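You operate a simulated robot arm through the tools that you are given. There is no shell and no other tool.

You run a simulated robot arm. Do the job below in one go: nothing can be reset, and whatever is moved stays where it is left.

## Task
Start the cooler on mid with swing on, louvres up and pump on.
Fine: shut its side door first; watch the display till it is under 30 C.

The check looks at the end state, three seconds after you hand in, the way a careful person would. Anything else that was tipped, shoved, dropped, spilled or broken makes it a failure.

## Robot
A 6-joint arm with a three-finger gripper, fixed in place. Base frame: the origin is on the floor under the middle of its stand, x ahead of it, y to its left, z up. Lengths are in mm, angles in degrees, forces in N, time in s.
It reaches about 1213 mm from its shoulder. Its first joint turns from -166.0 to 166.0 degrees. Payload 4.89 kg.
Tool frame: the origin (TCP) lies between the finger pads and is the grasp point; the fingertips stand 30 mm ahead of it; z points along the fingers, y is the line along which they close. The gripper opens to 164 mm; its body begins 125 mm behind the TCP.
Orientation is told as [roll, pitch, yaw] about the base's x, y, z axes, in that order, counted from this pose: with the fingers straight down and closing along the base's y, the tool's x points along the base's -x, its y along +y and its z along -z.

## Interface
- The arm moves only by the tool apply_moves. Its argument "targets" is one flat list of numbers, 7 for each row, row after row: the shift along the base's x, y, z in units of 30 mm (1.0 is 30 mm), then the turn, a rotation vector about the base's x, y, z in units of 5 degrees (1.0 is 5 degrees), then the finger opening in mm, from 0 to 164. In form: [x, y, z, rx, ry, rz, jaw, x, y, z, rx, ry, rz, jaw, ...]. A call has 1 to 20 rows; each row shifts and turns the commanded pose from where the row before left it. A call with a number of a shift or a turn outside -1 to 1 is refused whole. Each row takes 0.2 s and may step no farther than 50 mm and 8.6 degrees from the row before; otherwise, or with a gripper value out of range, the whole call is refused. Where a pose cannot be reached the arm comes as near as it can. A force on the tool above 40 N (or 10 N above the force at the start of the call, whichever is more), or a blocked arm, ends the call early, and 0.2 s more pass. Each finger travels about 108 mm/s and halts on what it meets, pressing with about 40 N; the grip force reading is that of the motor and also rises with nothing between the fingers. The clock runs only during rows and for 0.2 s after the last one: add rows that do not move to give the fingers time. It gives the time, the measured TCP pose, the force on the tool (base axes), the opening and the grip force at its end, in the units of the frame above (readings bear some noise), with the torque about the TCP (base axes, N m) and any sound that the robot's microphone picked up.
- Cameras (640 x 400 px; columns grow to the right, rows downward): "scene" is fixed at [401.6, 501.3, 1633]; the picture's right is [-0.81, -0.58, 0.00], its down [-0.34, 0.48, -0.81] and it looks along [0.47, -0.66, -0.59] (base axes); focal length 340 px, centre (320, 200). "wrist" rides on the gripper at [76, -2, -152] in the tool frame; the picture's right is [0.02, 1.00, 0.00], its down [-0.88, 0.02, -0.47] and it looks along [-0.47, 0.01, 0.88] (tool axes); focal length 247 px, centre (320, 200). There is no depth. A picture from a camera that has moved, and an enlarged one, comes with that camera's place and axes in the base frame and with its lens.
- snapshot(camera): a new picture of that camera. No time passes.
- slide_trunk(by): moves the trunk up (or, below 0, down) by that many mm; the arm rides with it, the base frame stays. It gives what a move gives, with no picture.
- enlarge(camera, box): a new picture of the part [left, top, right, bottom] of that camera's present view, enlarged. No time passes.
- job_done(): hands the job in; it is judged then, once.

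Nothing tells you positions but the pictures and the camera data. Unless the task says otherwise, let go and move clear before handing in.

The tools are called after "Emit:" as name(argument=value, ...) on one line, values as JSON. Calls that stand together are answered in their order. apply_moves: Moves the arm, as the interface text tells. Its arguments: {"type":"object","properties":{"targets":{"type":"array"}},"required":["targets"]} The other tools are called the same way: slide_trunk (by) moves the trunk up or down; snapshot (camera) takes a picture; enlarge (camera, box) takes an enlarged picture of a part of a camera's view; job_done () hands the job in.

At the start:

```text
time_s: 0.0
tool_pos: [616.5, -32.2, 1396.0]
ee_rot: [-0.1, 0.0, 0.0]
contact_force: [-0.3, 0.1, 0.7]
ft_torque: [0.01, 0.01, 0.02]
opening: 164.1
gripper_force: 0.0
trunk travel left (down, up): [-325.0, 65.0]
```

scene: 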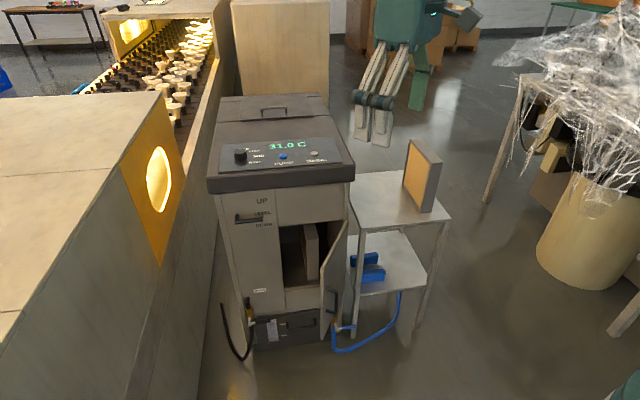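
wrist: 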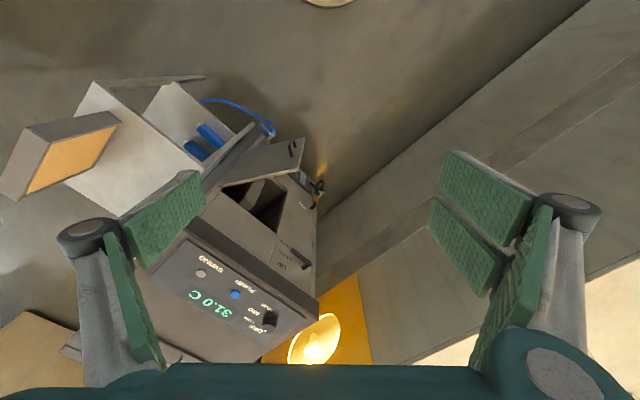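

I see an air cooler with a display reading 31.0 C, its side/front door open, a side table with a filter panel next to it, and a conveyor. I'll look closer before moving.

Emit:
enlarge(camera="scene", box=[200, 85, 360, 195])

Emit:
enlarge(camera="scene", box=[200, 185, 360, 285])

Emit:
enlarge(camera="scene", box=[210, 270, 370, 370])

Emit:
enlarge(camera="wrist", box=[120, 120, 340, 370])

Emit:
enlarge(camera="scene", box=[330, 120, 490, 360])

```text
3.64 times, centred on (280, 140) of scene
camera zoom: at [401.6, 501.3, 1633.0], right [-0.81, -0.58, 0.0], down [-0.34, 0.48, -0.81], along [0.47, -0.66, -0.59], focal length 1237 px, centre (466, 418)
```

zoom: 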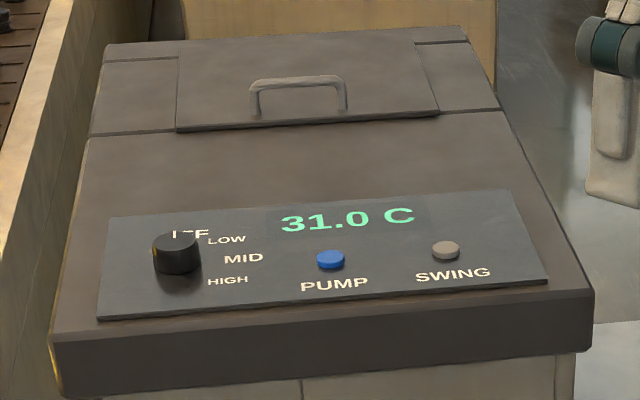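

```text
4.00 times, centred on (280, 235) of scene
camera zoom: at [401.6, 501.3, 1633.0], right [-0.81, -0.58, 0.0], down [-0.34, 0.48, -0.81], along [0.47, -0.66, -0.59], focal length 1360 px, centre (480, 60)
```

zoom: 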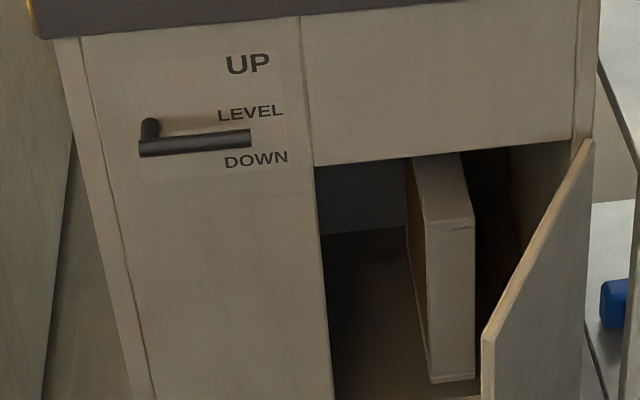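

```text
4.00 times, centred on (290, 320) of scene
camera zoom: at [401.6, 501.3, 1633.0], right [-0.81, -0.58, 0.0], down [-0.34, 0.48, -0.81], along [0.47, -0.66, -0.59], focal length 1360 px, centre (440, -280)
```

zoom: 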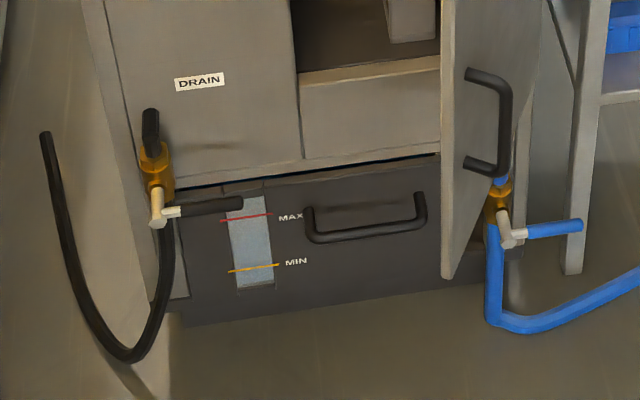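

```text
1.60 times, centred on (230, 245) of wrist
camera zoom: at [540.5, -35.6, 1548.5], right [-0.02, 1.0, 0.0], down [0.88, 0.02, 0.47], along [0.47, 0.01, -0.88], focal length 395 px, centre (464, 128)
```

zoom: 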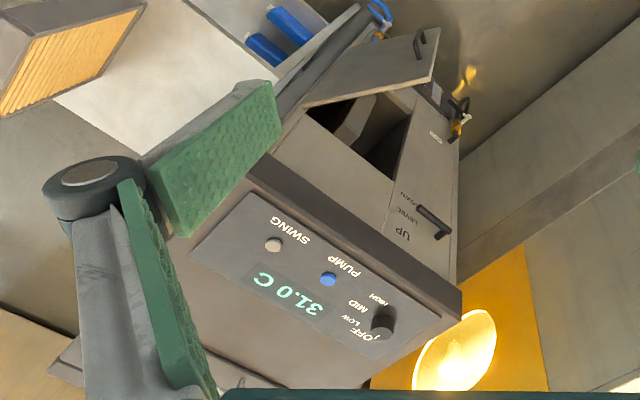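

```text
1.67 times, centred on (410, 240) of scene
camera zoom: at [401.6, 501.3, 1633.0], right [-0.81, -0.58, 0.0], down [-0.34, 0.48, -0.81], along [0.47, -0.66, -0.59], focal length 567 px, centre (170, 133)
```

zoom: 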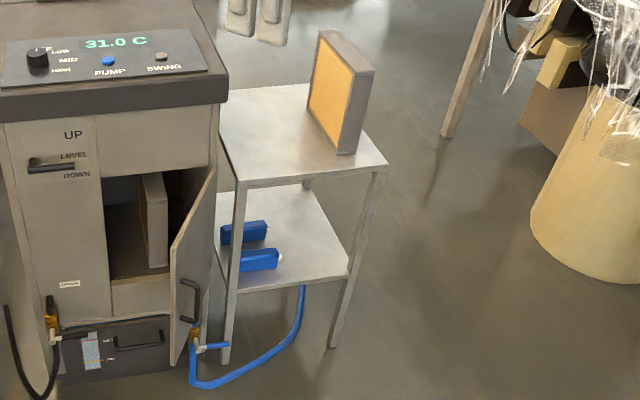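

The cooler's front faces the scene camera (roughly toward -x,+y); pump button ≈ (1099,-260,1069), swing ≈ (1022,-338,1069), knob ≈ (1203,-169,1080), lever ≈ (1139,-59)-(1081,-117) at z≈900, door handle ≈ (802,-134,645). I'll zoom in more for finer measurements.

Emit:
enlarge(camera="wrist", box=[180, 230, 300, 340])

Emit:
enlarge(camera="wrist", box=[200, 130, 340, 230])

Emit:
enlarge(camera="wrist", box=[270, 130, 340, 200])

Emit:
enlarge(camera="scene", box=[225, 135, 285, 170])

Emit:
enlarge(camera="scene", box=[260, 215, 370, 345])

```text
3.64 times, centred on (240, 285) of wrist
camera zoom: at [540.5, -35.6, 1548.5], right [-0.02, 1.0, 0.0], down [0.88, 0.02, 0.47], along [0.47, 0.01, -0.88], focal length 898 px, centre (611, -109)
```

zoom: 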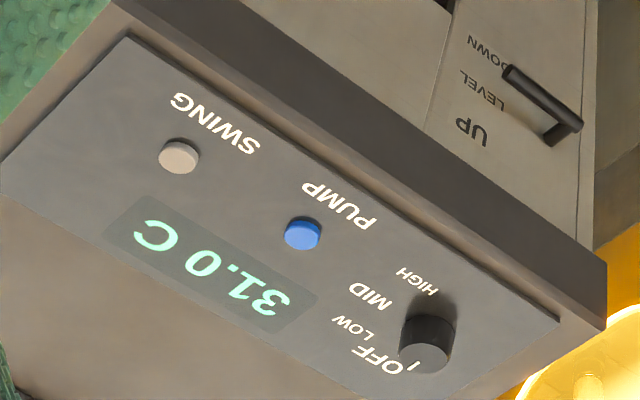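

```text
4.00 times, centred on (270, 180) of wrist
camera zoom: at [540.5, -35.6, 1548.5], right [-0.02, 1.0, 0.0], down [0.88, 0.02, 0.47], along [0.47, 0.01, -0.88], focal length 988 px, centre (520, 280)
```

zoom: 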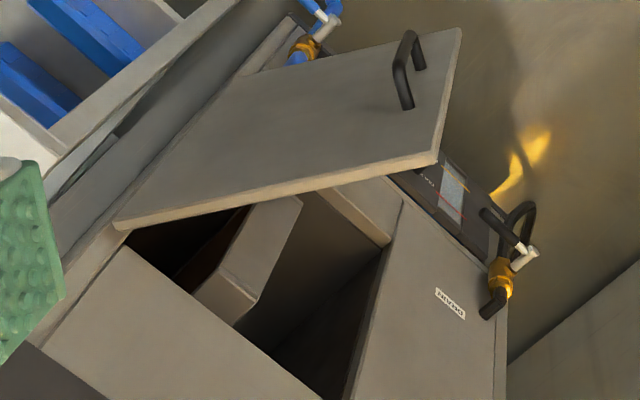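

```text
5.71 times, centred on (305, 165) of wrist
camera zoom: at [540.5, -35.6, 1548.5], right [-0.02, 1.0, 0.0], down [0.88, 0.02, 0.47], along [0.47, 0.01, -0.88], focal length 1411 px, centre (406, 400)
```

zoom: 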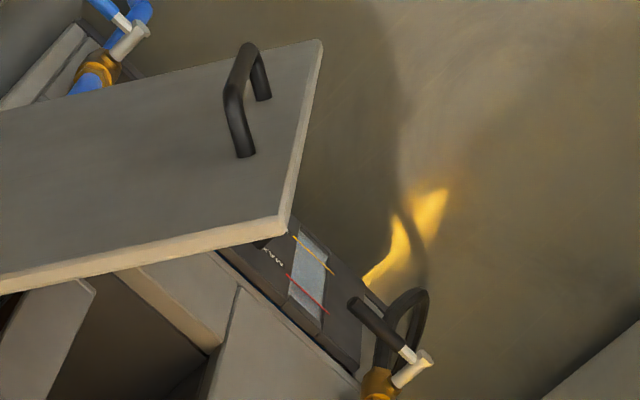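

```text
10.67 times, centred on (255, 152) of scene
camera zoom: at [401.6, 501.3, 1633.0], right [-0.81, -0.58, 0.0], down [-0.34, 0.48, -0.81], along [0.47, -0.66, -0.59], focal length 3627 px, centre (1013, 707)
```

zoom: 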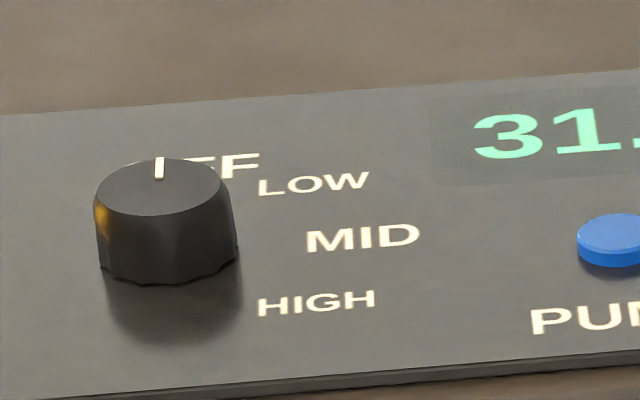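

```text
3.08 times, centred on (315, 280) of scene
camera zoom: at [401.6, 501.3, 1633.0], right [-0.81, -0.58, 0.0], down [-0.34, 0.48, -0.81], along [0.47, -0.66, -0.59], focal length 1046 px, centre (335, -46)
```

zoom: 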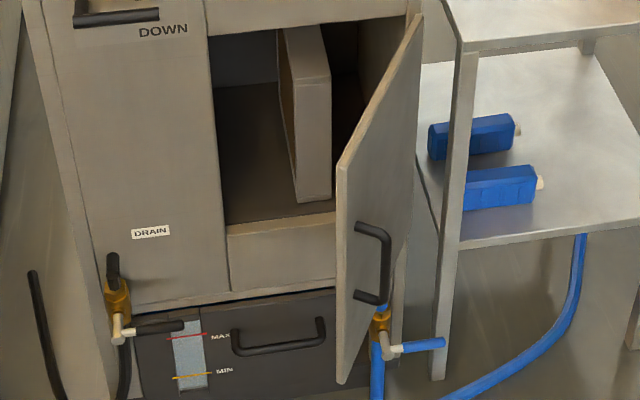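

The panel is horizontal at z≈1070, with OFF at the back and MID to the right, so the knob needs about 90° clockwise seen from above. The door is hinged at (885,-357) and its free edge is near (820,-94), about 60° open. I'll close the fingers first to see how the gripper looks.

Emit:
apply_moves(targets=[0, 0, 0, 0, 0, 0, 0, 0, 0, 0, 0, 0, 0, 0, 0, 0, 0, 0, 0, 0, 0, 0, 0, 0, 0, 0, 0, 0, 0, 0, 0, 0, 0, 0, 0, 0, 0, 0, 0, 0, 0, 0])

Emit:
snapshot(camera="wrist")

Emit:
snapshot(camera="scene")

```text
time_s: 1.4
tool_pos: [617.0, -32.6, 1396.3]
ee_rot: [0.0, -0.1, 0.0]
contact_force: [0.7, -0.7, -0.3]
ft_torque: [-0.01, -0.02, 0.01]
opening: 0.0
gripper_force: 40.2
trunk travel left (down, up): [-325.0, 65.0]
```

```text
taken
camera wrist: at [540.5, -35.6, 1548.5], right [-0.02, 1.0, 0.0], down [0.88, 0.02, 0.47], along [0.47, 0.01, -0.88], focal length 247 px, centre (320, 200)
```

wrist: 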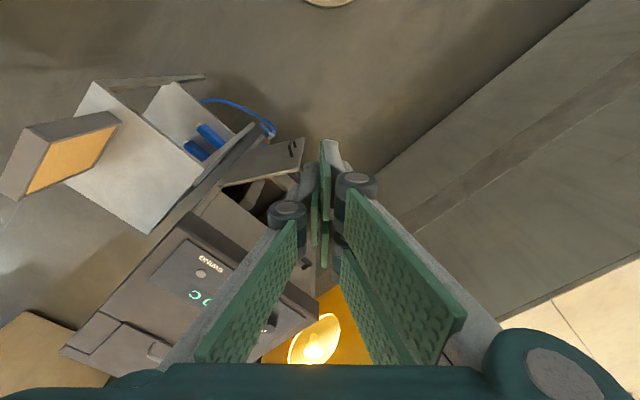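

```text
taken
```

scene: 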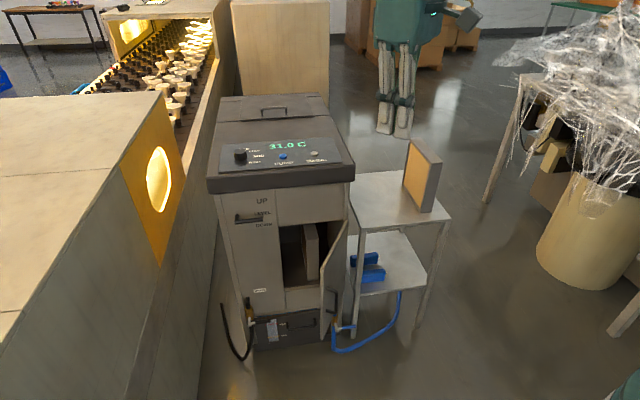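

The gripper has one finger on the -y side and two on the +y side. I'll zoom in on the fingertips and check spacing.

Emit:
enlarge(camera="wrist", box=[250, 120, 410, 290])

Emit:
enlarge(camera="scene", box=[340, 0, 480, 150])

```text
2.35 times, centred on (330, 205) of wrist
camera zoom: at [540.5, -35.6, 1548.5], right [-0.02, 1.0, 0.0], down [0.88, 0.02, 0.47], along [0.47, 0.01, -0.88], focal length 581 px, centre (296, 188)
```

zoom: 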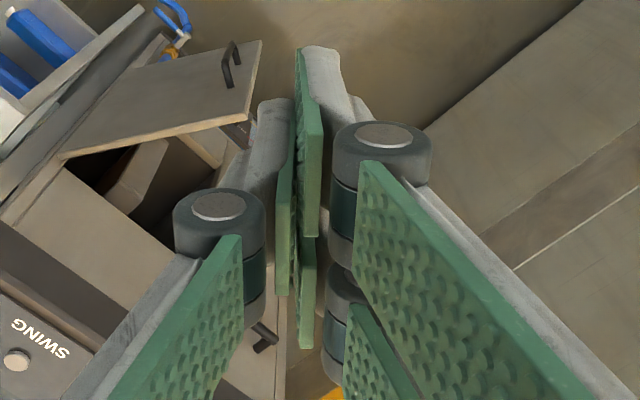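

```text
2.67 times, centred on (410, 75) of scene
camera zoom: at [401.6, 501.3, 1633.0], right [-0.81, -0.58, 0.0], down [-0.34, 0.48, -0.81], along [0.47, -0.66, -0.59], focal length 907 px, centre (80, 533)
```

zoom: 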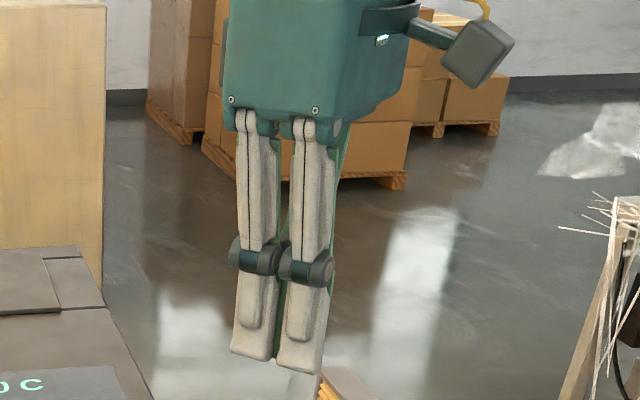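

The fingers act like flat parallel pads, which works for the ~40 mm knob. Next I lower and pitch the tool forward toward the outside of the door, near its free edge.

Emit:
apply_moves(targets=[0, 0, 0, 0, -1, 0, 0, 0, 0, 0, 0, -1, 0, 0, 0, 0, -0.5, 0, -1, 0, 0, 0, 0, -1, 0, -1, 0, 0, 0, 0, -1, 0, -1, 0, 0, 0, 0, -1, 0, -1, 0, 0, 0, 0, -1, 0, -1, 0, 0, 0, 0, -1, 0, -1, 0, 0, 0, 0, -1, 0, -1, 0, 0])

Emit:
snapshot(camera="scene")

```text
time_s: 3.4
tool_pos: [619.2, -30.9, 1201.8]
ee_rot: [0.0, -45.1, 0.0]
contact_force: [-0.1, -0.5, -0.5]
ft_torque: [-0.02, -0.03, -0.02]
opening: 0.0
gripper_force: 40.0
trunk travel left (down, up): [-325.0, 65.0]
```

```text
taken
```

scene: 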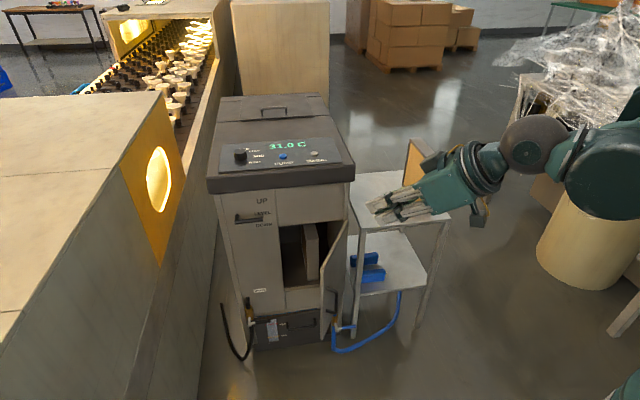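

The tool is now pitched 45° forward with the way clear. I continue pitching to horizontal and descending.

Emit:
apply_moves(targets=[0, 0, -1, 0, -1, 0, 0, 0, 0, -1, 0, -1, 0, 0, 0, 0, -1, 0, -1, 0, 0, 0, 0, -1, 0, -1, 0, 0, 0, 0, -1, 0, -1, 0, 0, 0, 0, -1, 0, -1, 0, 0, 0, 0, -1, 0, -1, 0, 0, 0, 0, -1, 0, -1, 0, 0, 0, 0, -1, 0, -1, 0, 0, 0, -0.5, -1, 0, 0, -1, 0, 0, -0.5, -1, 0, 0, -1, 0, 0, -0.5, -0.5, 0, 0, -1, 0, 0, -0.5, -0.5, 0, 0, -1, 0])

Emit:
snapshot(camera="scene")

Emit:
snapshot(camera="wrist")

```text
time_s: 6.2
tool_pos: [726.3, -99.3, 1305.4]
ee_rot: [0.5, -89.7, -20.6]
contact_force: [0.1, 0.2, 0.1]
ft_torque: [0.01, -0.03, -0.01]
opening: 0.0
gripper_force: 39.6
out of reach, approached as far as the arm can: row 2, 3, 4, 5, 6, 7, 8, 9, 10, 11, 12, 13
trunk travel left (down, up): [-325.0, 65.0]
```

```text
taken
```

scene: 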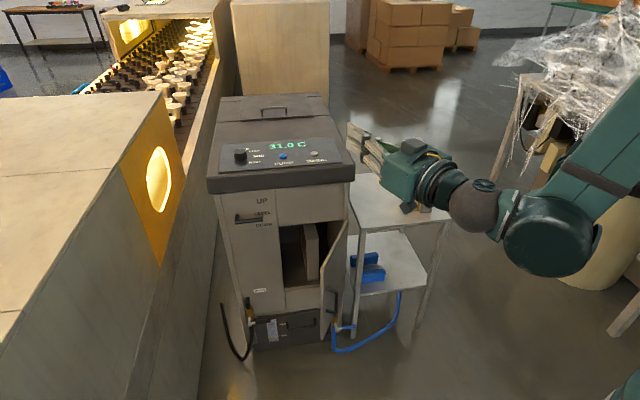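

```text
taken
camera wrist: at [582.3, -50.5, 1229.3], right [0.34, 0.94, -0.02], down [-0.43, 0.18, 0.88], along [0.83, -0.29, 0.47], focal length 247 px, centre (320, 200)
```

wrist: 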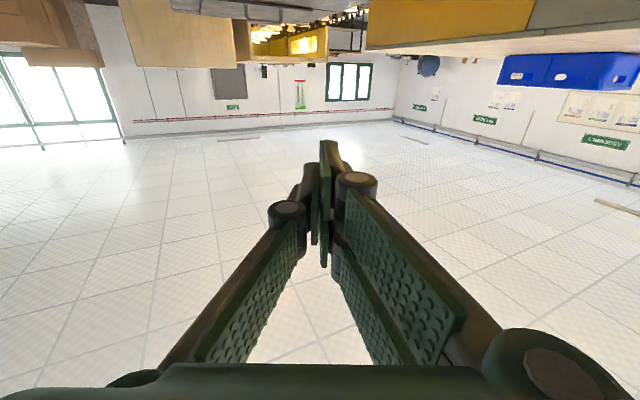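

The tool points forward but the arm was folded too close, so it stopped at (726,-99,1305). I'll check where the commanded pose stands with a null row and then lower the trunk instead.

Emit:
apply_moves(targets=[0, 0, 0, 0, 0, 0, 0])

```text
time_s: 6.6
tool_pos: [725.6, -100.1, 1304.8]
ee_rot: [-0.2, -89.8, -19.9]
contact_force: [-0.3, -0.7, 0.1]
ft_torque: [0.0, 0.0, -0.01]
opening: 0.0
gripper_force: 39.9
trunk travel left (down, up): [-325.0, 65.0]
```

The commanded pose resets to the measured one. I move outward a bit, descend to just above door height, then check.

Emit:
apply_moves(targets=[1, -0.5, 0, 0, 0, 0, 0, 1, -0.5, 0, 0, 0, 0, 0, 0, -0.5, -1, 0, 0, 0, 0, 0, 0, -1, 0, 0, 0, 0, 0, 0, -1, 0, 0, 0, 0, 0, 0, -1, 0, 0, 0, 0, 0, 0, -1, 0, 0, 0, 0, 0, 0, -1, 0, 0, 0, 0, 0, 0, -1, 0, 0, 0, 0, 0, 0, -1, 0, 0, 0, 0, 0, 0, -1, 0, 0, 0, 0, 0, 0, -1, 0, 0, 0, 0, 0, 0, -1, 0, 0, 0, 0, 0, 0, -1, 0, 0, 0, 0])

Emit:
snapshot(camera="scene")

Emit:
snapshot(camera="wrist")

```text
time_s: 9.6
tool_pos: [924.6, -158.7, 1189.0]
ee_rot: [-3.9, -89.9, -16.2]
contact_force: [-0.1, -0.9, 0.6]
ft_torque: [0.01, 0.04, 0.04]
opening: 0.0
gripper_force: 40.0
out of reach, approached as far as the arm can: row 3, 4, 5, 6, 7, 8, 9, 10, 11, 12, 13, 14
trunk travel left (down, up): [-325.0, 65.0]
```

```text
taken
```

scene: 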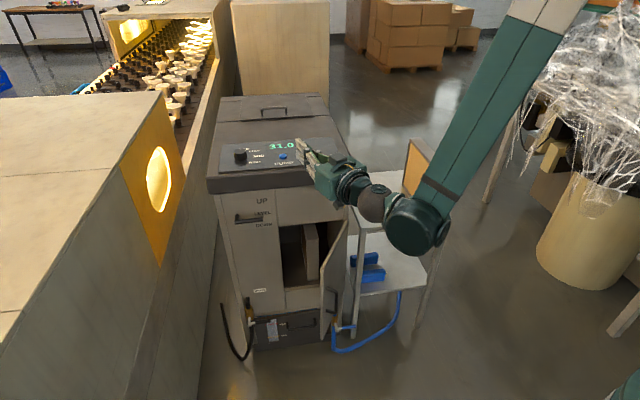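

```text
taken
camera wrist: at [780.2, -109.6, 1113.3], right [0.34, 0.94, -0.02], down [-0.44, 0.18, 0.88], along [0.83, -0.29, 0.47], focal length 247 px, centre (320, 200)
```

wrist: 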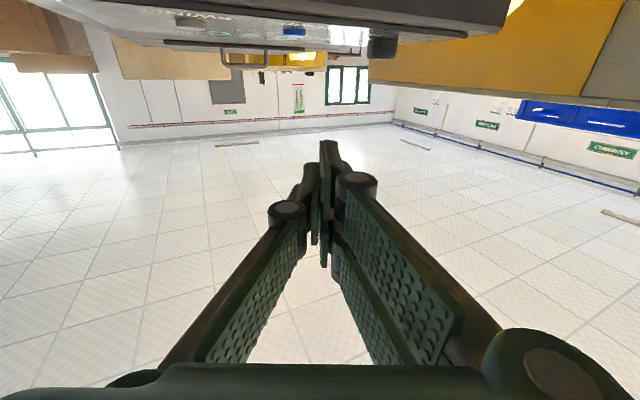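

The limit is a wrist bend: the tool can't be fully horizontal down here. I'll retract, pitch to about 45° down, then lower the trunk to work at door height.

Emit:
apply_moves(targets=[-1, 0, 0, 0, 1, 0, 0, -1, 0.2, 0, 0, 1, 0, 0, -1, 0.2, 0, 0, 1, 0, 0, -1, 0.2, 0, 0, 1, 0, 0, -1, 0.2, 0, 0, 1, 0, 0, -1, 0.2, 0, 0, 1, 0, 0, -1, 0, 0, 0, 1, 0, 0, -0.5, 0, 0, 0, 1, 0, 0])

Emit:
snapshot(camera="scene")

```text
time_s: 11.4
tool_pos: [698.3, -128.5, 1188.5]
ee_rot: [-20.0, -49.9, 0.1]
contact_force: [-0.4, 0.1, 0.7]
ft_torque: [-0.04, 0.02, -0.02]
opening: 0.1
gripper_force: 40.0
trunk travel left (down, up): [-325.0, 65.0]
```

```text
taken
```

scene: 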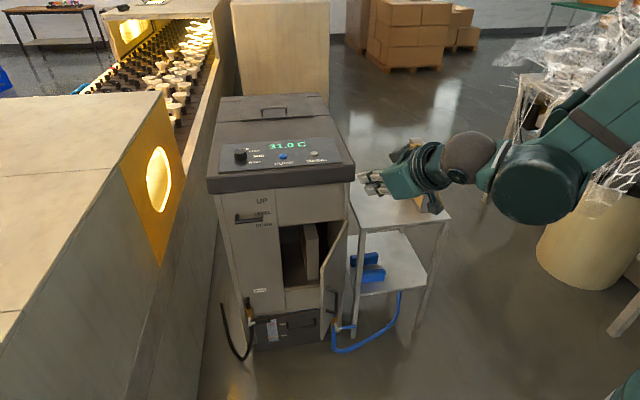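

The tool now points forward and about 37° down at (698,-128,1188). I lower the trunk fully to bring it to door height.

Emit:
slide_trunk(by=-320)

Emit:
snapshot(camera="scene")

Emit:
snapshot(camera="wrist")

```text
time_s: 14.6
tool_pos: [698.9, -129.7, 868.8]
ee_rot: [-20.0, -49.9, 0.0]
contact_force: [0.3, 0.3, -0.1]
ft_torque: [0.01, 0.0, 0.01]
opening: 0.0
gripper_force: 39.8
trunk travel left (down, up): [-5.0, 385.0]
```

```text
taken
```

scene: 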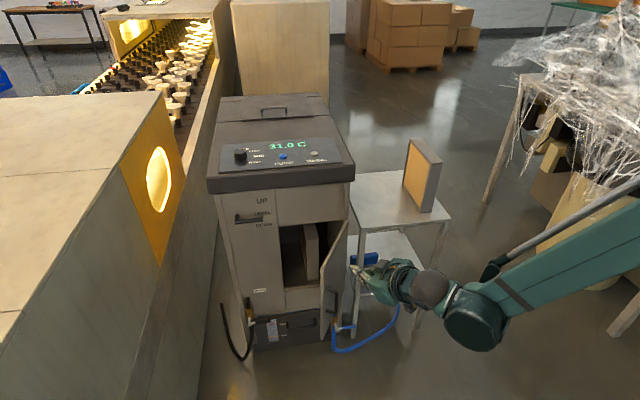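

```text
taken
camera wrist: at [539.6, -79.5, 902.1], right [0.25, 0.94, -0.24], down [0.23, 0.18, 0.96], along [0.94, -0.29, -0.17], focal length 247 px, centre (320, 200)
```

wrist: 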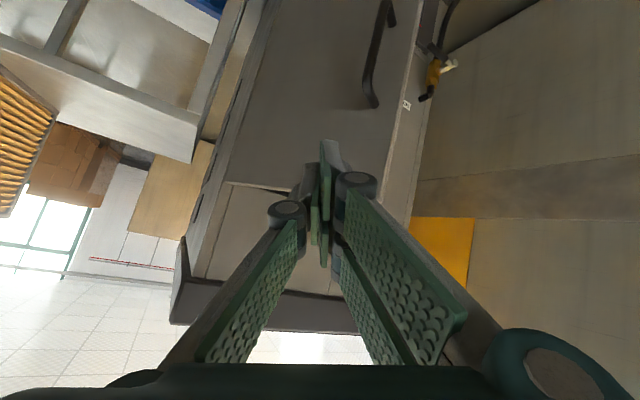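

The fingers are just in front of the open door; I'll zoom to see the door's free edge and the front surface relative to the tips.

Emit:
enlarge(camera="wrist", box=[180, 0, 500, 240])

Emit:
enlarge(camera="scene", box=[270, 200, 450, 350])

```text
1.67 times, centred on (340, 120) of wrist
camera zoom: at [539.6, -79.5, 902.1], right [0.25, 0.94, -0.24], down [0.23, 0.18, 0.96], along [0.94, -0.29, -0.17], focal length 412 px, centre (287, 333)
```

zoom: 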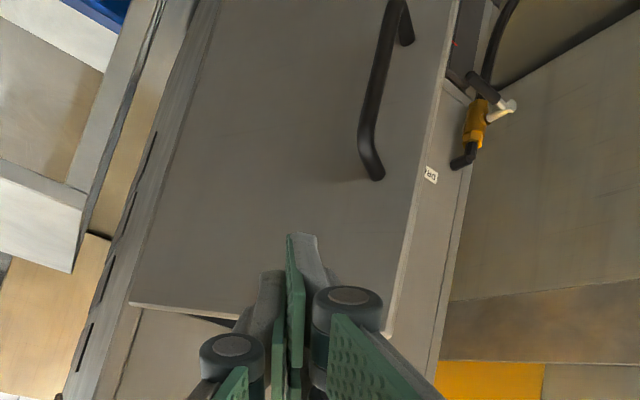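

```text
2.67 times, centred on (360, 275) of scene
camera zoom: at [401.6, 501.3, 1633.0], right [-0.81, -0.58, 0.0], down [-0.34, 0.48, -0.81], along [0.47, -0.66, -0.59], focal length 907 px, centre (213, 0)
```

zoom: 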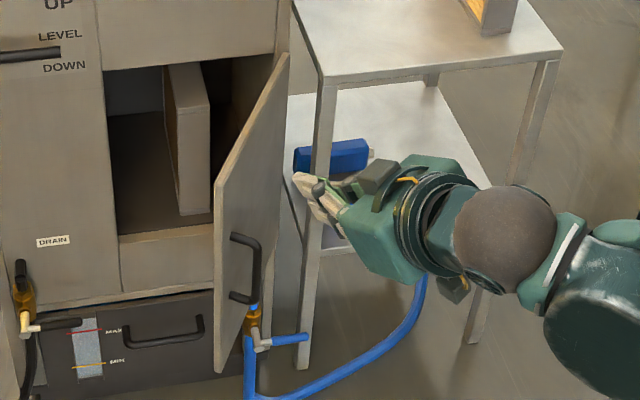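

The door top is at z≈839 and its free edge at (820,-96), matching my estimate; the handle top is near z 708. I go down to z≈775 just outside the door, then begin pushing along the door's arc.

Emit:
apply_moves(targets=[0, -0.15, -1, 0, 0, 0, 0, 0, -0.15, -1, 0, 0, 0, 0, 0.3, 0, -1, 0, 0, 0, 0, 1, 0, -0.1, 0, 0, 0, 0])

Emit:
enlarge(camera="scene", box=[270, 200, 450, 350])

Emit:
snapshot(camera="wrist")

```text
time_s: 15.6
tool_pos: [740.0, -137.8, 783.0]
ee_rot: [-20.0, -50.0, 0.0]
contact_force: [-0.4, -0.4, 1.0]
ft_torque: [0.04, -0.03, 0.02]
opening: 0.0
gripper_force: 39.9
out of reach, approached as far as the arm can: row 3
trunk travel left (down, up): [-5.0, 385.0]
```

```text
2.67 times, centred on (360, 275) of scene
camera zoom: at [401.6, 501.3, 1633.0], right [-0.81, -0.58, 0.0], down [-0.34, 0.48, -0.81], along [0.47, -0.66, -0.59], focal length 907 px, centre (213, 0)
```

zoom: 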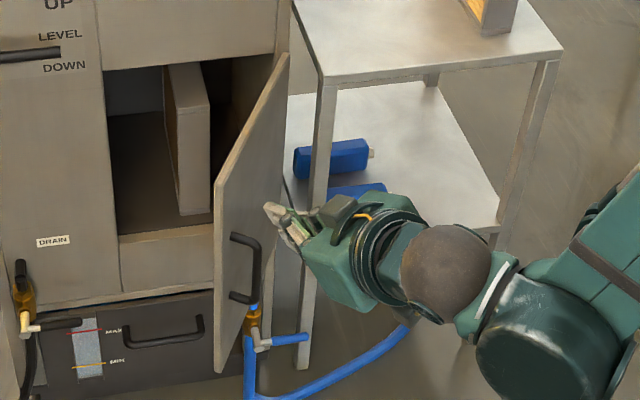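

```text
taken
camera wrist: at [580.6, -88.9, 816.7], right [0.25, 0.94, -0.24], down [0.23, 0.18, 0.96], along [0.94, -0.29, -0.17], focal length 247 px, centre (320, 200)
```

wrist: 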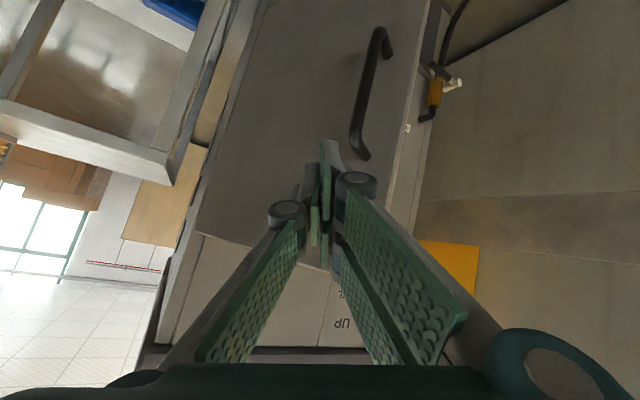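

The tips are now ~30 mm in front of the door's outer face above the handle. I start pushing gently.

Emit:
apply_moves(targets=[0.5, -0.1, -0.1, 0, 0, 0, 0, 0.5, -0.1, 0, 0, 0, 0, 0, 0.5, 0.1, 0, 0, 0, 0, 0, 0.5, 0.1, 0, 0, 0, 0, 0, 0.5, 0.1, 0, 0, 0, 0, 0, 0.5, 0, 0, 0, 0, 0, 0])

Emit:
enlarge(camera="scene", box=[230, 180, 450, 350])

```text
time_s: 17.0
tool_pos: [831.6, -135.5, 778.8]
ee_rot: [-20.0, -49.9, 0.0]
contact_force: [-0.3, -0.6, 0.7]
ft_torque: [0.01, -0.02, 0.02]
opening: 0.0
gripper_force: 40.1
trunk travel left (down, up): [-5.0, 385.0]
```

```text
2.35 times, centred on (340, 265) of scene
camera zoom: at [401.6, 501.3, 1633.0], right [-0.81, -0.58, 0.0], down [-0.34, 0.48, -0.81], along [0.47, -0.66, -0.59], focal length 800 px, centre (273, 47)
```

zoom: 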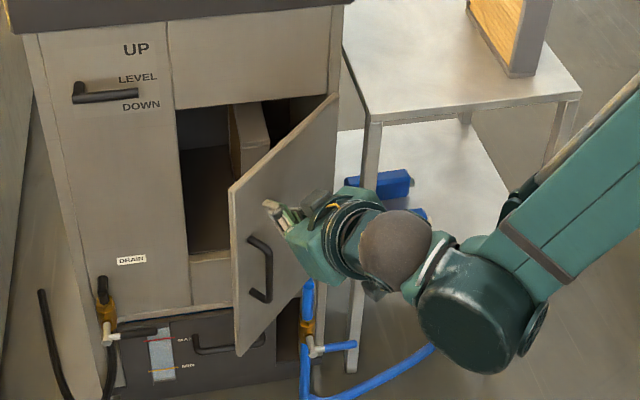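

The door is swinging closed smoothly. I continue following its arc.

Emit:
apply_moves(targets=[0.5, 0, 0, 0, 0, 0, 0, 0.5, 0, 0, 0, 0, 0, 0, 0.5, -0.05, 0, 0, 0, 0, 0, 0.5, -0.1, 0, 0, 0, 0, 0, 0.5, -0.15, 0, 0, 0, 0, 0, 0.5, -0.2, 0, 0, 0, 0, 0, 0.5, -0.2, 0, 0, 0, 0, 0])

Emit:
enlarge(camera="scene", box=[230, 180, 450, 350])

```text
time_s: 18.6
tool_pos: [934.3, -155.1, 779.6]
ee_rot: [-20.0, -50.0, -0.1]
contact_force: [-0.8, -0.7, 0.5]
ft_torque: [0.03, 0.04, 0.0]
opening: 0.0
gripper_force: 39.9
trunk travel left (down, up): [-5.0, 385.0]
```

```text
2.35 times, centred on (340, 265) of scene
camera zoom: at [401.6, 501.3, 1633.0], right [-0.81, -0.58, 0.0], down [-0.34, 0.48, -0.81], along [0.47, -0.66, -0.59], focal length 800 px, centre (273, 47)
```

zoom: 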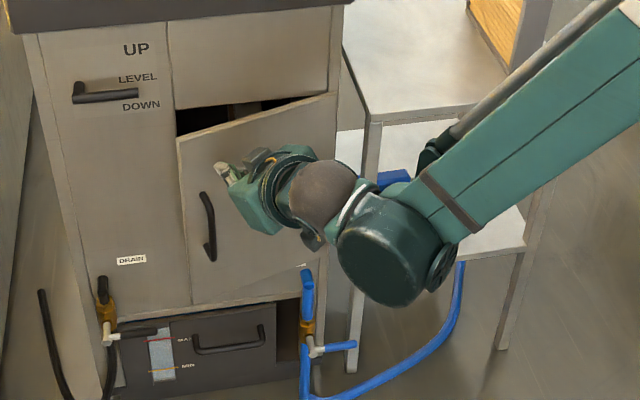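

The door is nearly closed. I continue the last part at smaller steps.

Emit:
apply_moves(targets=[0.4, -0.25, 0, 0, 0, 0, 0, 0.4, -0.25, 0, 0, 0, 0, 0, 0.4, -0.25, 0, 0, 0, 0, 0, 0.3, -0.25, 0, 0, 0, 0, 0])

Emit:
enlarge(camera="scene", box=[230, 180, 450, 350])

```text
time_s: 19.6
tool_pos: [980.4, -186.5, 778.7]
ee_rot: [-20.0, -50.0, 0.0]
contact_force: [-0.5, 0.1, 0.2]
ft_torque: [0.0, 0.03, 0.02]
opening: 0.0
gripper_force: 39.9
trunk travel left (down, up): [-5.0, 385.0]
```

```text
2.35 times, centred on (340, 265) of scene
camera zoom: at [401.6, 501.3, 1633.0], right [-0.81, -0.58, 0.0], down [-0.34, 0.48, -0.81], along [0.47, -0.66, -0.59], focal length 800 px, centre (273, 47)
```

zoom: 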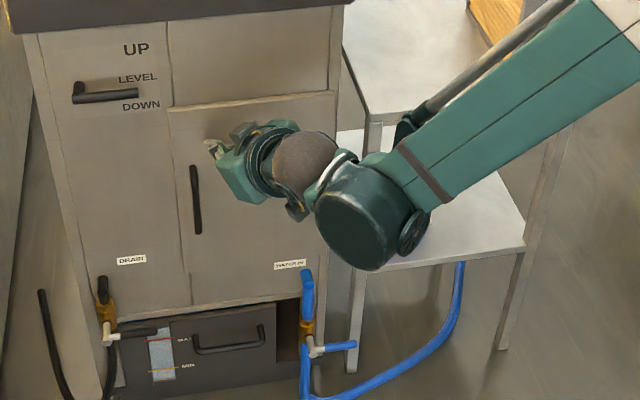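

The door looks almost flush. I press on in small steps along the inward normal until there is a clear contact force.

Emit:
apply_moves(targets=[0.15, -0.15, 0, 0, 0, 0, 0, 0.15, -0.15, 0, 0, 0, 0, 0, 0.15, -0.15, 0, 0, 0, 0, 0])

Emit:
enlarge(camera="scene", box=[260, 200, 360, 320])

```text
time_s: 20.2
tool_pos: [986.7, -192.2, 777.6]
ee_rot: [-19.8, -49.9, -0.1]
contact_force: [-13.2, 10.8, 2.8]
ft_torque: [-0.08, -0.23, 0.29]
opening: 0.0
gripper_force: 40.8
trunk travel left (down, up): [-5.0, 385.0]
stopped in row 3: the force on the tool passed its limit at 52 N (the readings are from after the stop); the commanded pose is now the measured one
```

```text
3.33 times, centred on (310, 260) of scene
camera zoom: at [401.6, 501.3, 1633.0], right [-0.81, -0.58, 0.0], down [-0.34, 0.48, -0.81], along [0.47, -0.66, -0.59], focal length 1134 px, centre (353, 0)
```

zoom: 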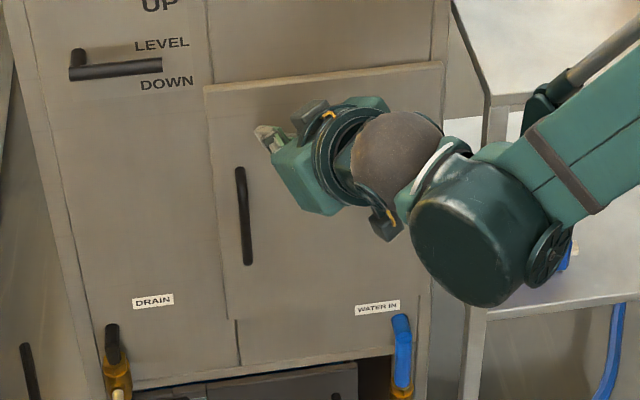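

The door pressed firmly against its stop and looks flush. I retreat and verify it stays shut.

Emit:
apply_moves(targets=[-0.5, 0.3, 0, 0, 0, 0, 0, -1, 0.5, 0, 0, 0, 0, 0, -1, 0.5, 0, 0, 0, 0, 0, -1, 0.5, 0, 0, 0, 0, 0, -1, 0.3, 0, 0, 0, 0, 0])

Emit:
enlarge(camera="scene", box=[200, 160, 360, 360])

Emit:
snapshot(camera="wrist")

```text
time_s: 21.4
tool_pos: [850.4, -130.7, 777.8]
ee_rot: [-19.8, -50.0, -0.1]
contact_force: [1.2, -0.2, -0.7]
ft_torque: [-0.02, -0.02, -0.02]
opening: 0.0
gripper_force: 39.8
trunk travel left (down, up): [-5.0, 385.0]
```

```text
2.00 times, centred on (280, 260) of scene
camera zoom: at [401.6, 501.3, 1633.0], right [-0.81, -0.58, 0.0], down [-0.34, 0.48, -0.81], along [0.47, -0.66, -0.59], focal length 680 px, centre (400, 80)
```

zoom: 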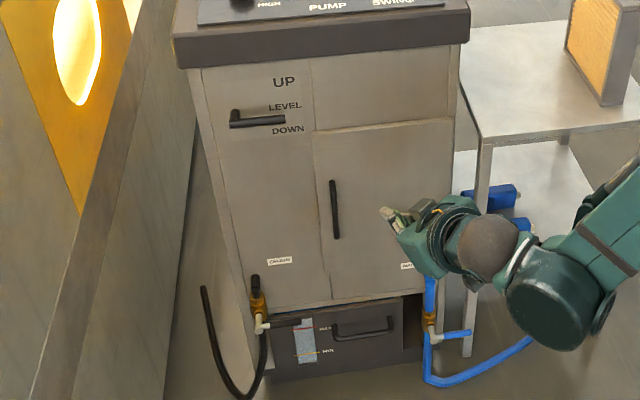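

```text
taken
camera wrist: at [691.5, -81.4, 812.3], right [0.25, 0.94, -0.23], down [0.23, 0.18, 0.96], along [0.94, -0.29, -0.18], focal length 247 px, centre (320, 200)
```

wrist: 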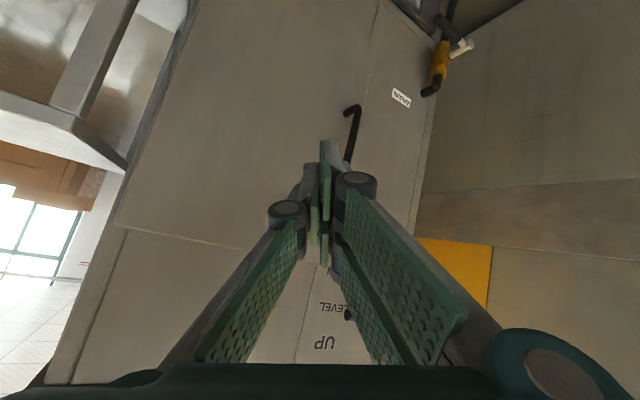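

The door stays shut flush. Next the louvre lever: I move up and to the left in front of it for a closer look.

Emit:
apply_moves(targets=[-0.5, 0.7, 0.8, 0, 0, 0, 0, 0, 0.7, 0.8, 0, 0, 0, 0, 0, 0.7, 0.8, 0, 0, 0, 0, 0, 0.7, 0.8, 0, 0, -1, 0, 0, 0.7, 0.8, 0, 0, -1, 0, 0, 0.7, 0.8, 0, 0, -1, 0, 0, 0.5, 0, 0, 0, -1, 0])

Emit:
snapshot(camera="wrist")

Emit:
snapshot(camera="scene")

```text
time_s: 23.0
tool_pos: [836.8, 11.4, 921.4]
ee_rot: [-19.7, -49.9, -20.3]
contact_force: [-1.2, -1.7, 0.6]
ft_torque: [0.2, -0.03, 0.12]
opening: 0.2
gripper_force: 40.0
trunk travel left (down, up): [-5.0, 385.0]
```

```text
taken
camera wrist: at [704.3, 111.2, 955.9], right [0.56, 0.8, -0.23], down [0.28, 0.09, 0.96], along [0.78, -0.6, -0.17], focal length 247 px, centre (320, 200)
```

wrist: 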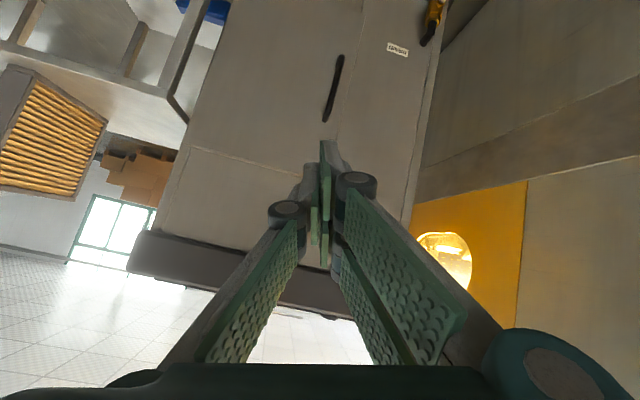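

```text
taken
```

scene: 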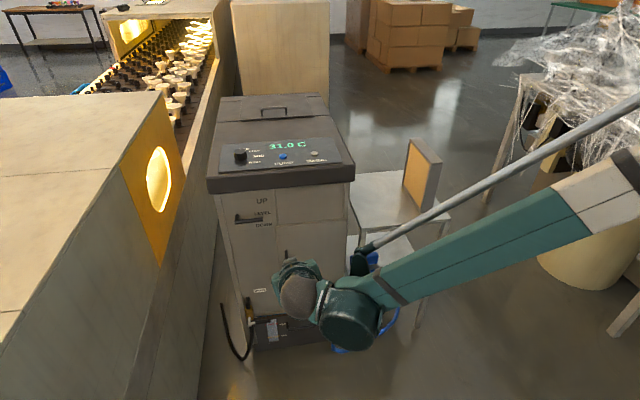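

The lever bar spans (1147,-56)→(1083,-118) at z≈893, standing 33 mm off the face with its pivot at the left end. I raise the tool to be more horizontal and move to a pre-approach point just below and in front of the bar.

Emit:
apply_moves(targets=[0, 0, -0.5, -0.7, -0.7, 0, 0, 0, 0, -0.5, -0.7, -0.7, 0, 0, 0, 0, -0.5, -0.7, -0.7, 0, 0, 0.5, -0.1, -0.5, -0.7, -0.7, 0, 0, 1, -0.4, -0.7, 0, 0, 0, 0, 1, -0.5, 0, 0, 0, 0, 0, 1, -0.5, 0, 0, 0, 0, 0, 1, -0.5, 0, 0, 0, 0, 0, 1, -0.5, 0, 0, 0, 0, 0])

Emit:
snapshot(camera="wrist")

Emit:
enlarge(camera="scene", box=[200, 170, 340, 290])

```text
time_s: 25.0
tool_pos: [1003.3, -64.7, 841.7]
ee_rot: [-40.8, -66.7, -2.0]
contact_force: [-0.6, 0.4, 1.6]
ft_torque: [0.07, 0.05, 0.04]
opening: 0.0
gripper_force: 40.1
trunk travel left (down, up): [-5.0, 385.0]
```

```text
taken
camera wrist: at [869.0, 37.2, 817.5], right [0.62, 0.74, -0.28], down [0.04, 0.32, 0.95], along [0.79, -0.6, 0.17], focal length 247 px, centre (320, 200)
```

wrist: 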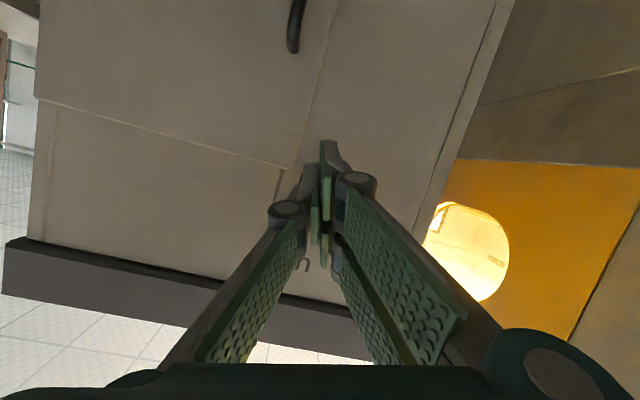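

```text
3.33 times, centred on (270, 230) of scene
camera zoom: at [401.6, 501.3, 1633.0], right [-0.81, -0.58, 0.0], down [-0.34, 0.48, -0.81], along [0.47, -0.66, -0.59], focal length 1134 px, centre (487, 100)
```

zoom: 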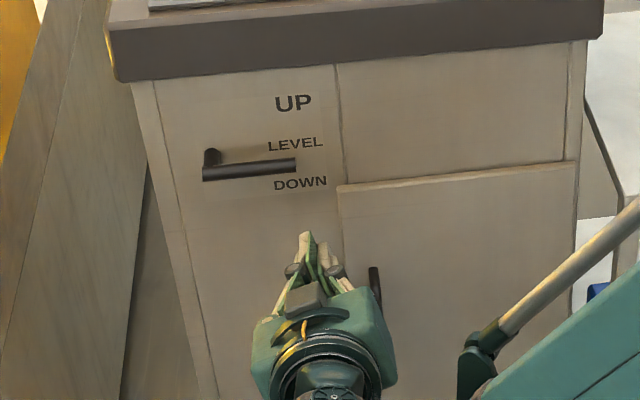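

The tips sit below and in front of the lever. I shift to align at about 70 mm right of the pivot and advance under the bar in small steps.

Emit:
apply_moves(targets=[0.93, 0, 0, 0, 0, 0, 0, 0.35, -0.355, 0, 0, 0, 0, 0, 0.35, -0.355, 0, 0, 0, 0, 0, 0.35, -0.355, 0, 0, 0, 0, 0])

Emit:
enlarge(camera="scene", box=[220, 180, 310, 260])

Emit:
enlarge(camera="wrist", box=[230, 90, 430, 240])

```text
time_s: 26.0
tool_pos: [1061.1, -95.9, 840.8]
ee_rot: [-40.8, -66.6, -2.0]
contact_force: [0.9, -0.6, 0.6]
ft_torque: [0.04, 0.03, -0.01]
opening: 0.0
gripper_force: 40.1
trunk travel left (down, up): [-5.0, 385.0]
```

```text
5.00 times, centred on (265, 220) of scene
camera zoom: at [401.6, 501.3, 1633.0], right [-0.81, -0.58, 0.0], down [-0.34, 0.48, -0.81], along [0.47, -0.66, -0.59], focal length 1700 px, centre (595, 100)
```

zoom: 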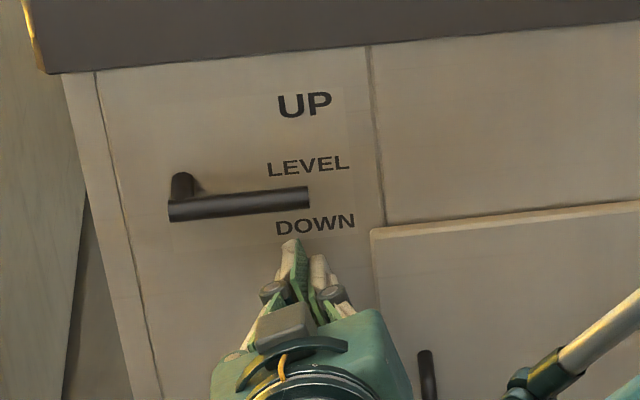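

```text
2.67 times, centred on (330, 165) of wrist
camera zoom: at [927.7, 6.2, 817.4], right [0.62, 0.74, -0.28], down [0.04, 0.32, 0.95], along [0.79, -0.6, 0.17], focal length 659 px, centre (293, 293)
```

zoom: 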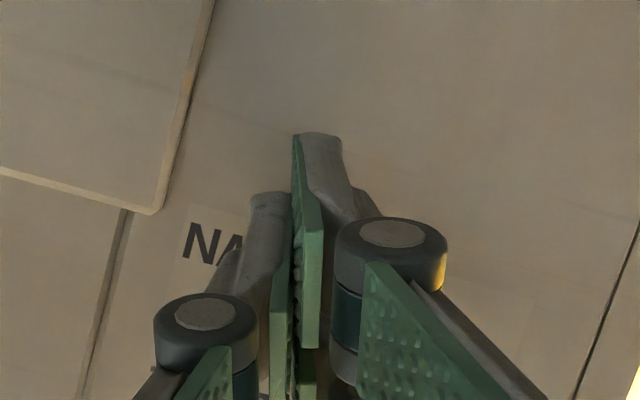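

The finger is right below the bar's outer end. I advance about 14 mm more and then begin lifting.

Emit:
apply_moves(targets=[0.23, -0.23, 0, 0, 0, 0, 0, 0.23, -0.23, 0, 0, 0, 0, 0])

Emit:
apply_moves(targets=[0, 0, 0.25, 0, 0, 0, 0, 0, 0, 0.25, 0, 0, 0, 0, 0, 0, 0.25, 0, 0, 0, 0])

Emit:
enlarge(camera="scene", box=[220, 180, 310, 260])

```text
time_s: 26.6
tool_pos: [1076.1, -108.1, 840.5]
ee_rot: [-40.8, -66.6, -1.9]
contact_force: [0.2, -0.5, -0.2]
ft_torque: [0.04, 0.0, 0.01]
opening: 0.0
gripper_force: 39.8
trunk travel left (down, up): [-5.0, 385.0]
```

```text
time_s: 27.4
tool_pos: [1076.7, -108.8, 863.0]
ee_rot: [-40.7, -66.6, -2.0]
contact_force: [-0.5, 0.4, -0.1]
ft_torque: [-0.06, -0.06, -0.02]
opening: 0.0
gripper_force: 40.1
trunk travel left (down, up): [-5.0, 385.0]
```

```text
5.00 times, centred on (265, 220) of scene
camera zoom: at [401.6, 501.3, 1633.0], right [-0.81, -0.58, 0.0], down [-0.34, 0.48, -0.81], along [0.47, -0.66, -0.59], focal length 1700 px, centre (595, 100)
```

zoom: 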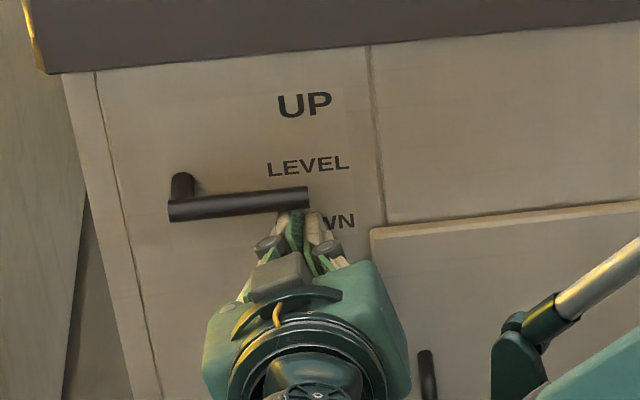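

The finger is just beneath the bar. I lift in small steps, easing slightly toward the pivot to follow the arc.

Emit:
apply_moves(targets=[0, 0, 0.2, 0, 0, 0, 0, 0.03, 0.03, 0.2, 0, 0, 0, 0, 0.04, 0.04, 0.2, 0, 0, 0, 0, 0.05, 0.05, 0.2, 0, 0, 0, 0])

Emit:
enlarge(camera="scene", box=[220, 180, 310, 260])

```text
time_s: 28.4
tool_pos: [1079.0, -105.3, 886.3]
ee_rot: [-40.8, -66.6, -2.1]
contact_force: [0.2, -0.3, -0.6]
ft_torque: [0.02, 0.03, -0.02]
opening: 0.0
gripper_force: 40.0
trunk travel left (down, up): [-5.0, 385.0]
```

```text
5.00 times, centred on (265, 220) of scene
camera zoom: at [401.6, 501.3, 1633.0], right [-0.81, -0.58, 0.0], down [-0.34, 0.48, -0.81], along [0.47, -0.66, -0.59], focal length 1700 px, centre (595, 100)
```

zoom: 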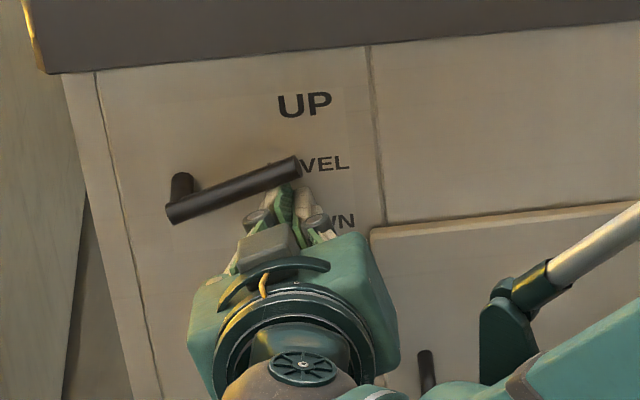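

The lever is at about 14° now. I keep lifting roughly 25 mm more toward UP, watching force.

Emit:
apply_moves(targets=[0.05, 0.05, 0.2, 0, 0, 0, 0, 0.05, 0.05, 0.2, 0, 0, 0, 0, 0.05, 0.05, 0.2, 0, 0, 0, 0, 0.05, 0.05, 0.2, 0, 0, 0, 0])

Emit:
enlarge(camera="scene", box=[220, 180, 310, 260])

```text
time_s: 29.4
tool_pos: [1084.9, -98.6, 908.7]
ee_rot: [-40.5, -66.5, -2.5]
contact_force: [-19.6, -3.1, -35.3]
ft_torque: [-0.19, 0.2, 0.1]
opening: 0.0
gripper_force: 40.1
trunk travel left (down, up): [-5.0, 385.0]
```

```text
5.00 times, centred on (265, 220) of scene
camera zoom: at [401.6, 501.3, 1633.0], right [-0.81, -0.58, 0.0], down [-0.34, 0.48, -0.81], along [0.47, -0.66, -0.59], focal length 1700 px, centre (595, 100)
```

zoom: 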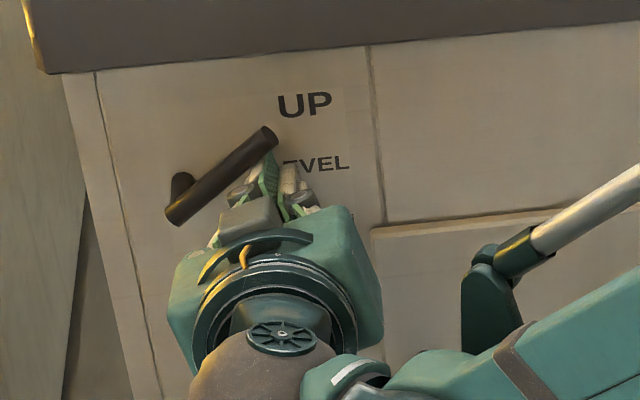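

The force rose to ~40 N — the lever hit its end stop and points at UP. I back off downward and retreat, then check it stays.

Emit:
apply_moves(targets=[0, 0, -0.3, 0, 0, 0, 0, 0, 0, -0.5, 0, 0, 0, 0, 0, 0, -0.5, 0, 0, 0, 0, -0.5, 0.5, -0.3, 0, 0, 0, 0, -0.7, 0.7, 0, 0, 0, 0, 0, -0.7, 0.7, 0, 0, 0, 0, 0, -0.7, 0.7, 0, 0, 0, 0, 0])

Emit:
enlarge(camera="scene", box=[200, 170, 340, 290])

```text
time_s: 31.0
tool_pos: [1008.8, -21.7, 861.7]
ee_rot: [-40.6, -66.5, -2.1]
contact_force: [0.6, -0.5, -0.7]
ft_torque: [-0.04, -0.04, -0.05]
opening: 0.0
gripper_force: 39.9
trunk travel left (down, up): [-5.0, 385.0]
```

```text
3.33 times, centred on (270, 230) of scene
camera zoom: at [401.6, 501.3, 1633.0], right [-0.81, -0.58, 0.0], down [-0.34, 0.48, -0.81], along [0.47, -0.66, -0.59], focal length 1134 px, centre (487, 100)
```

zoom: 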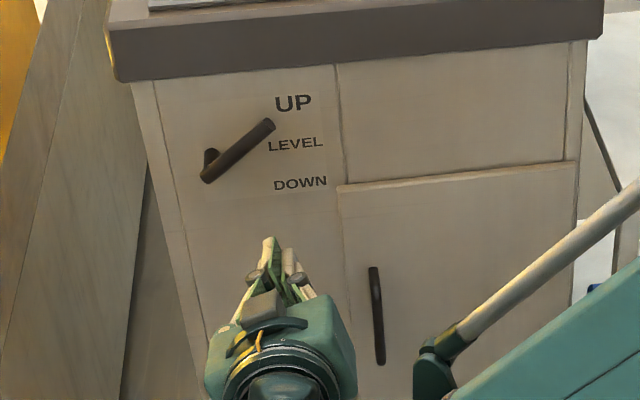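

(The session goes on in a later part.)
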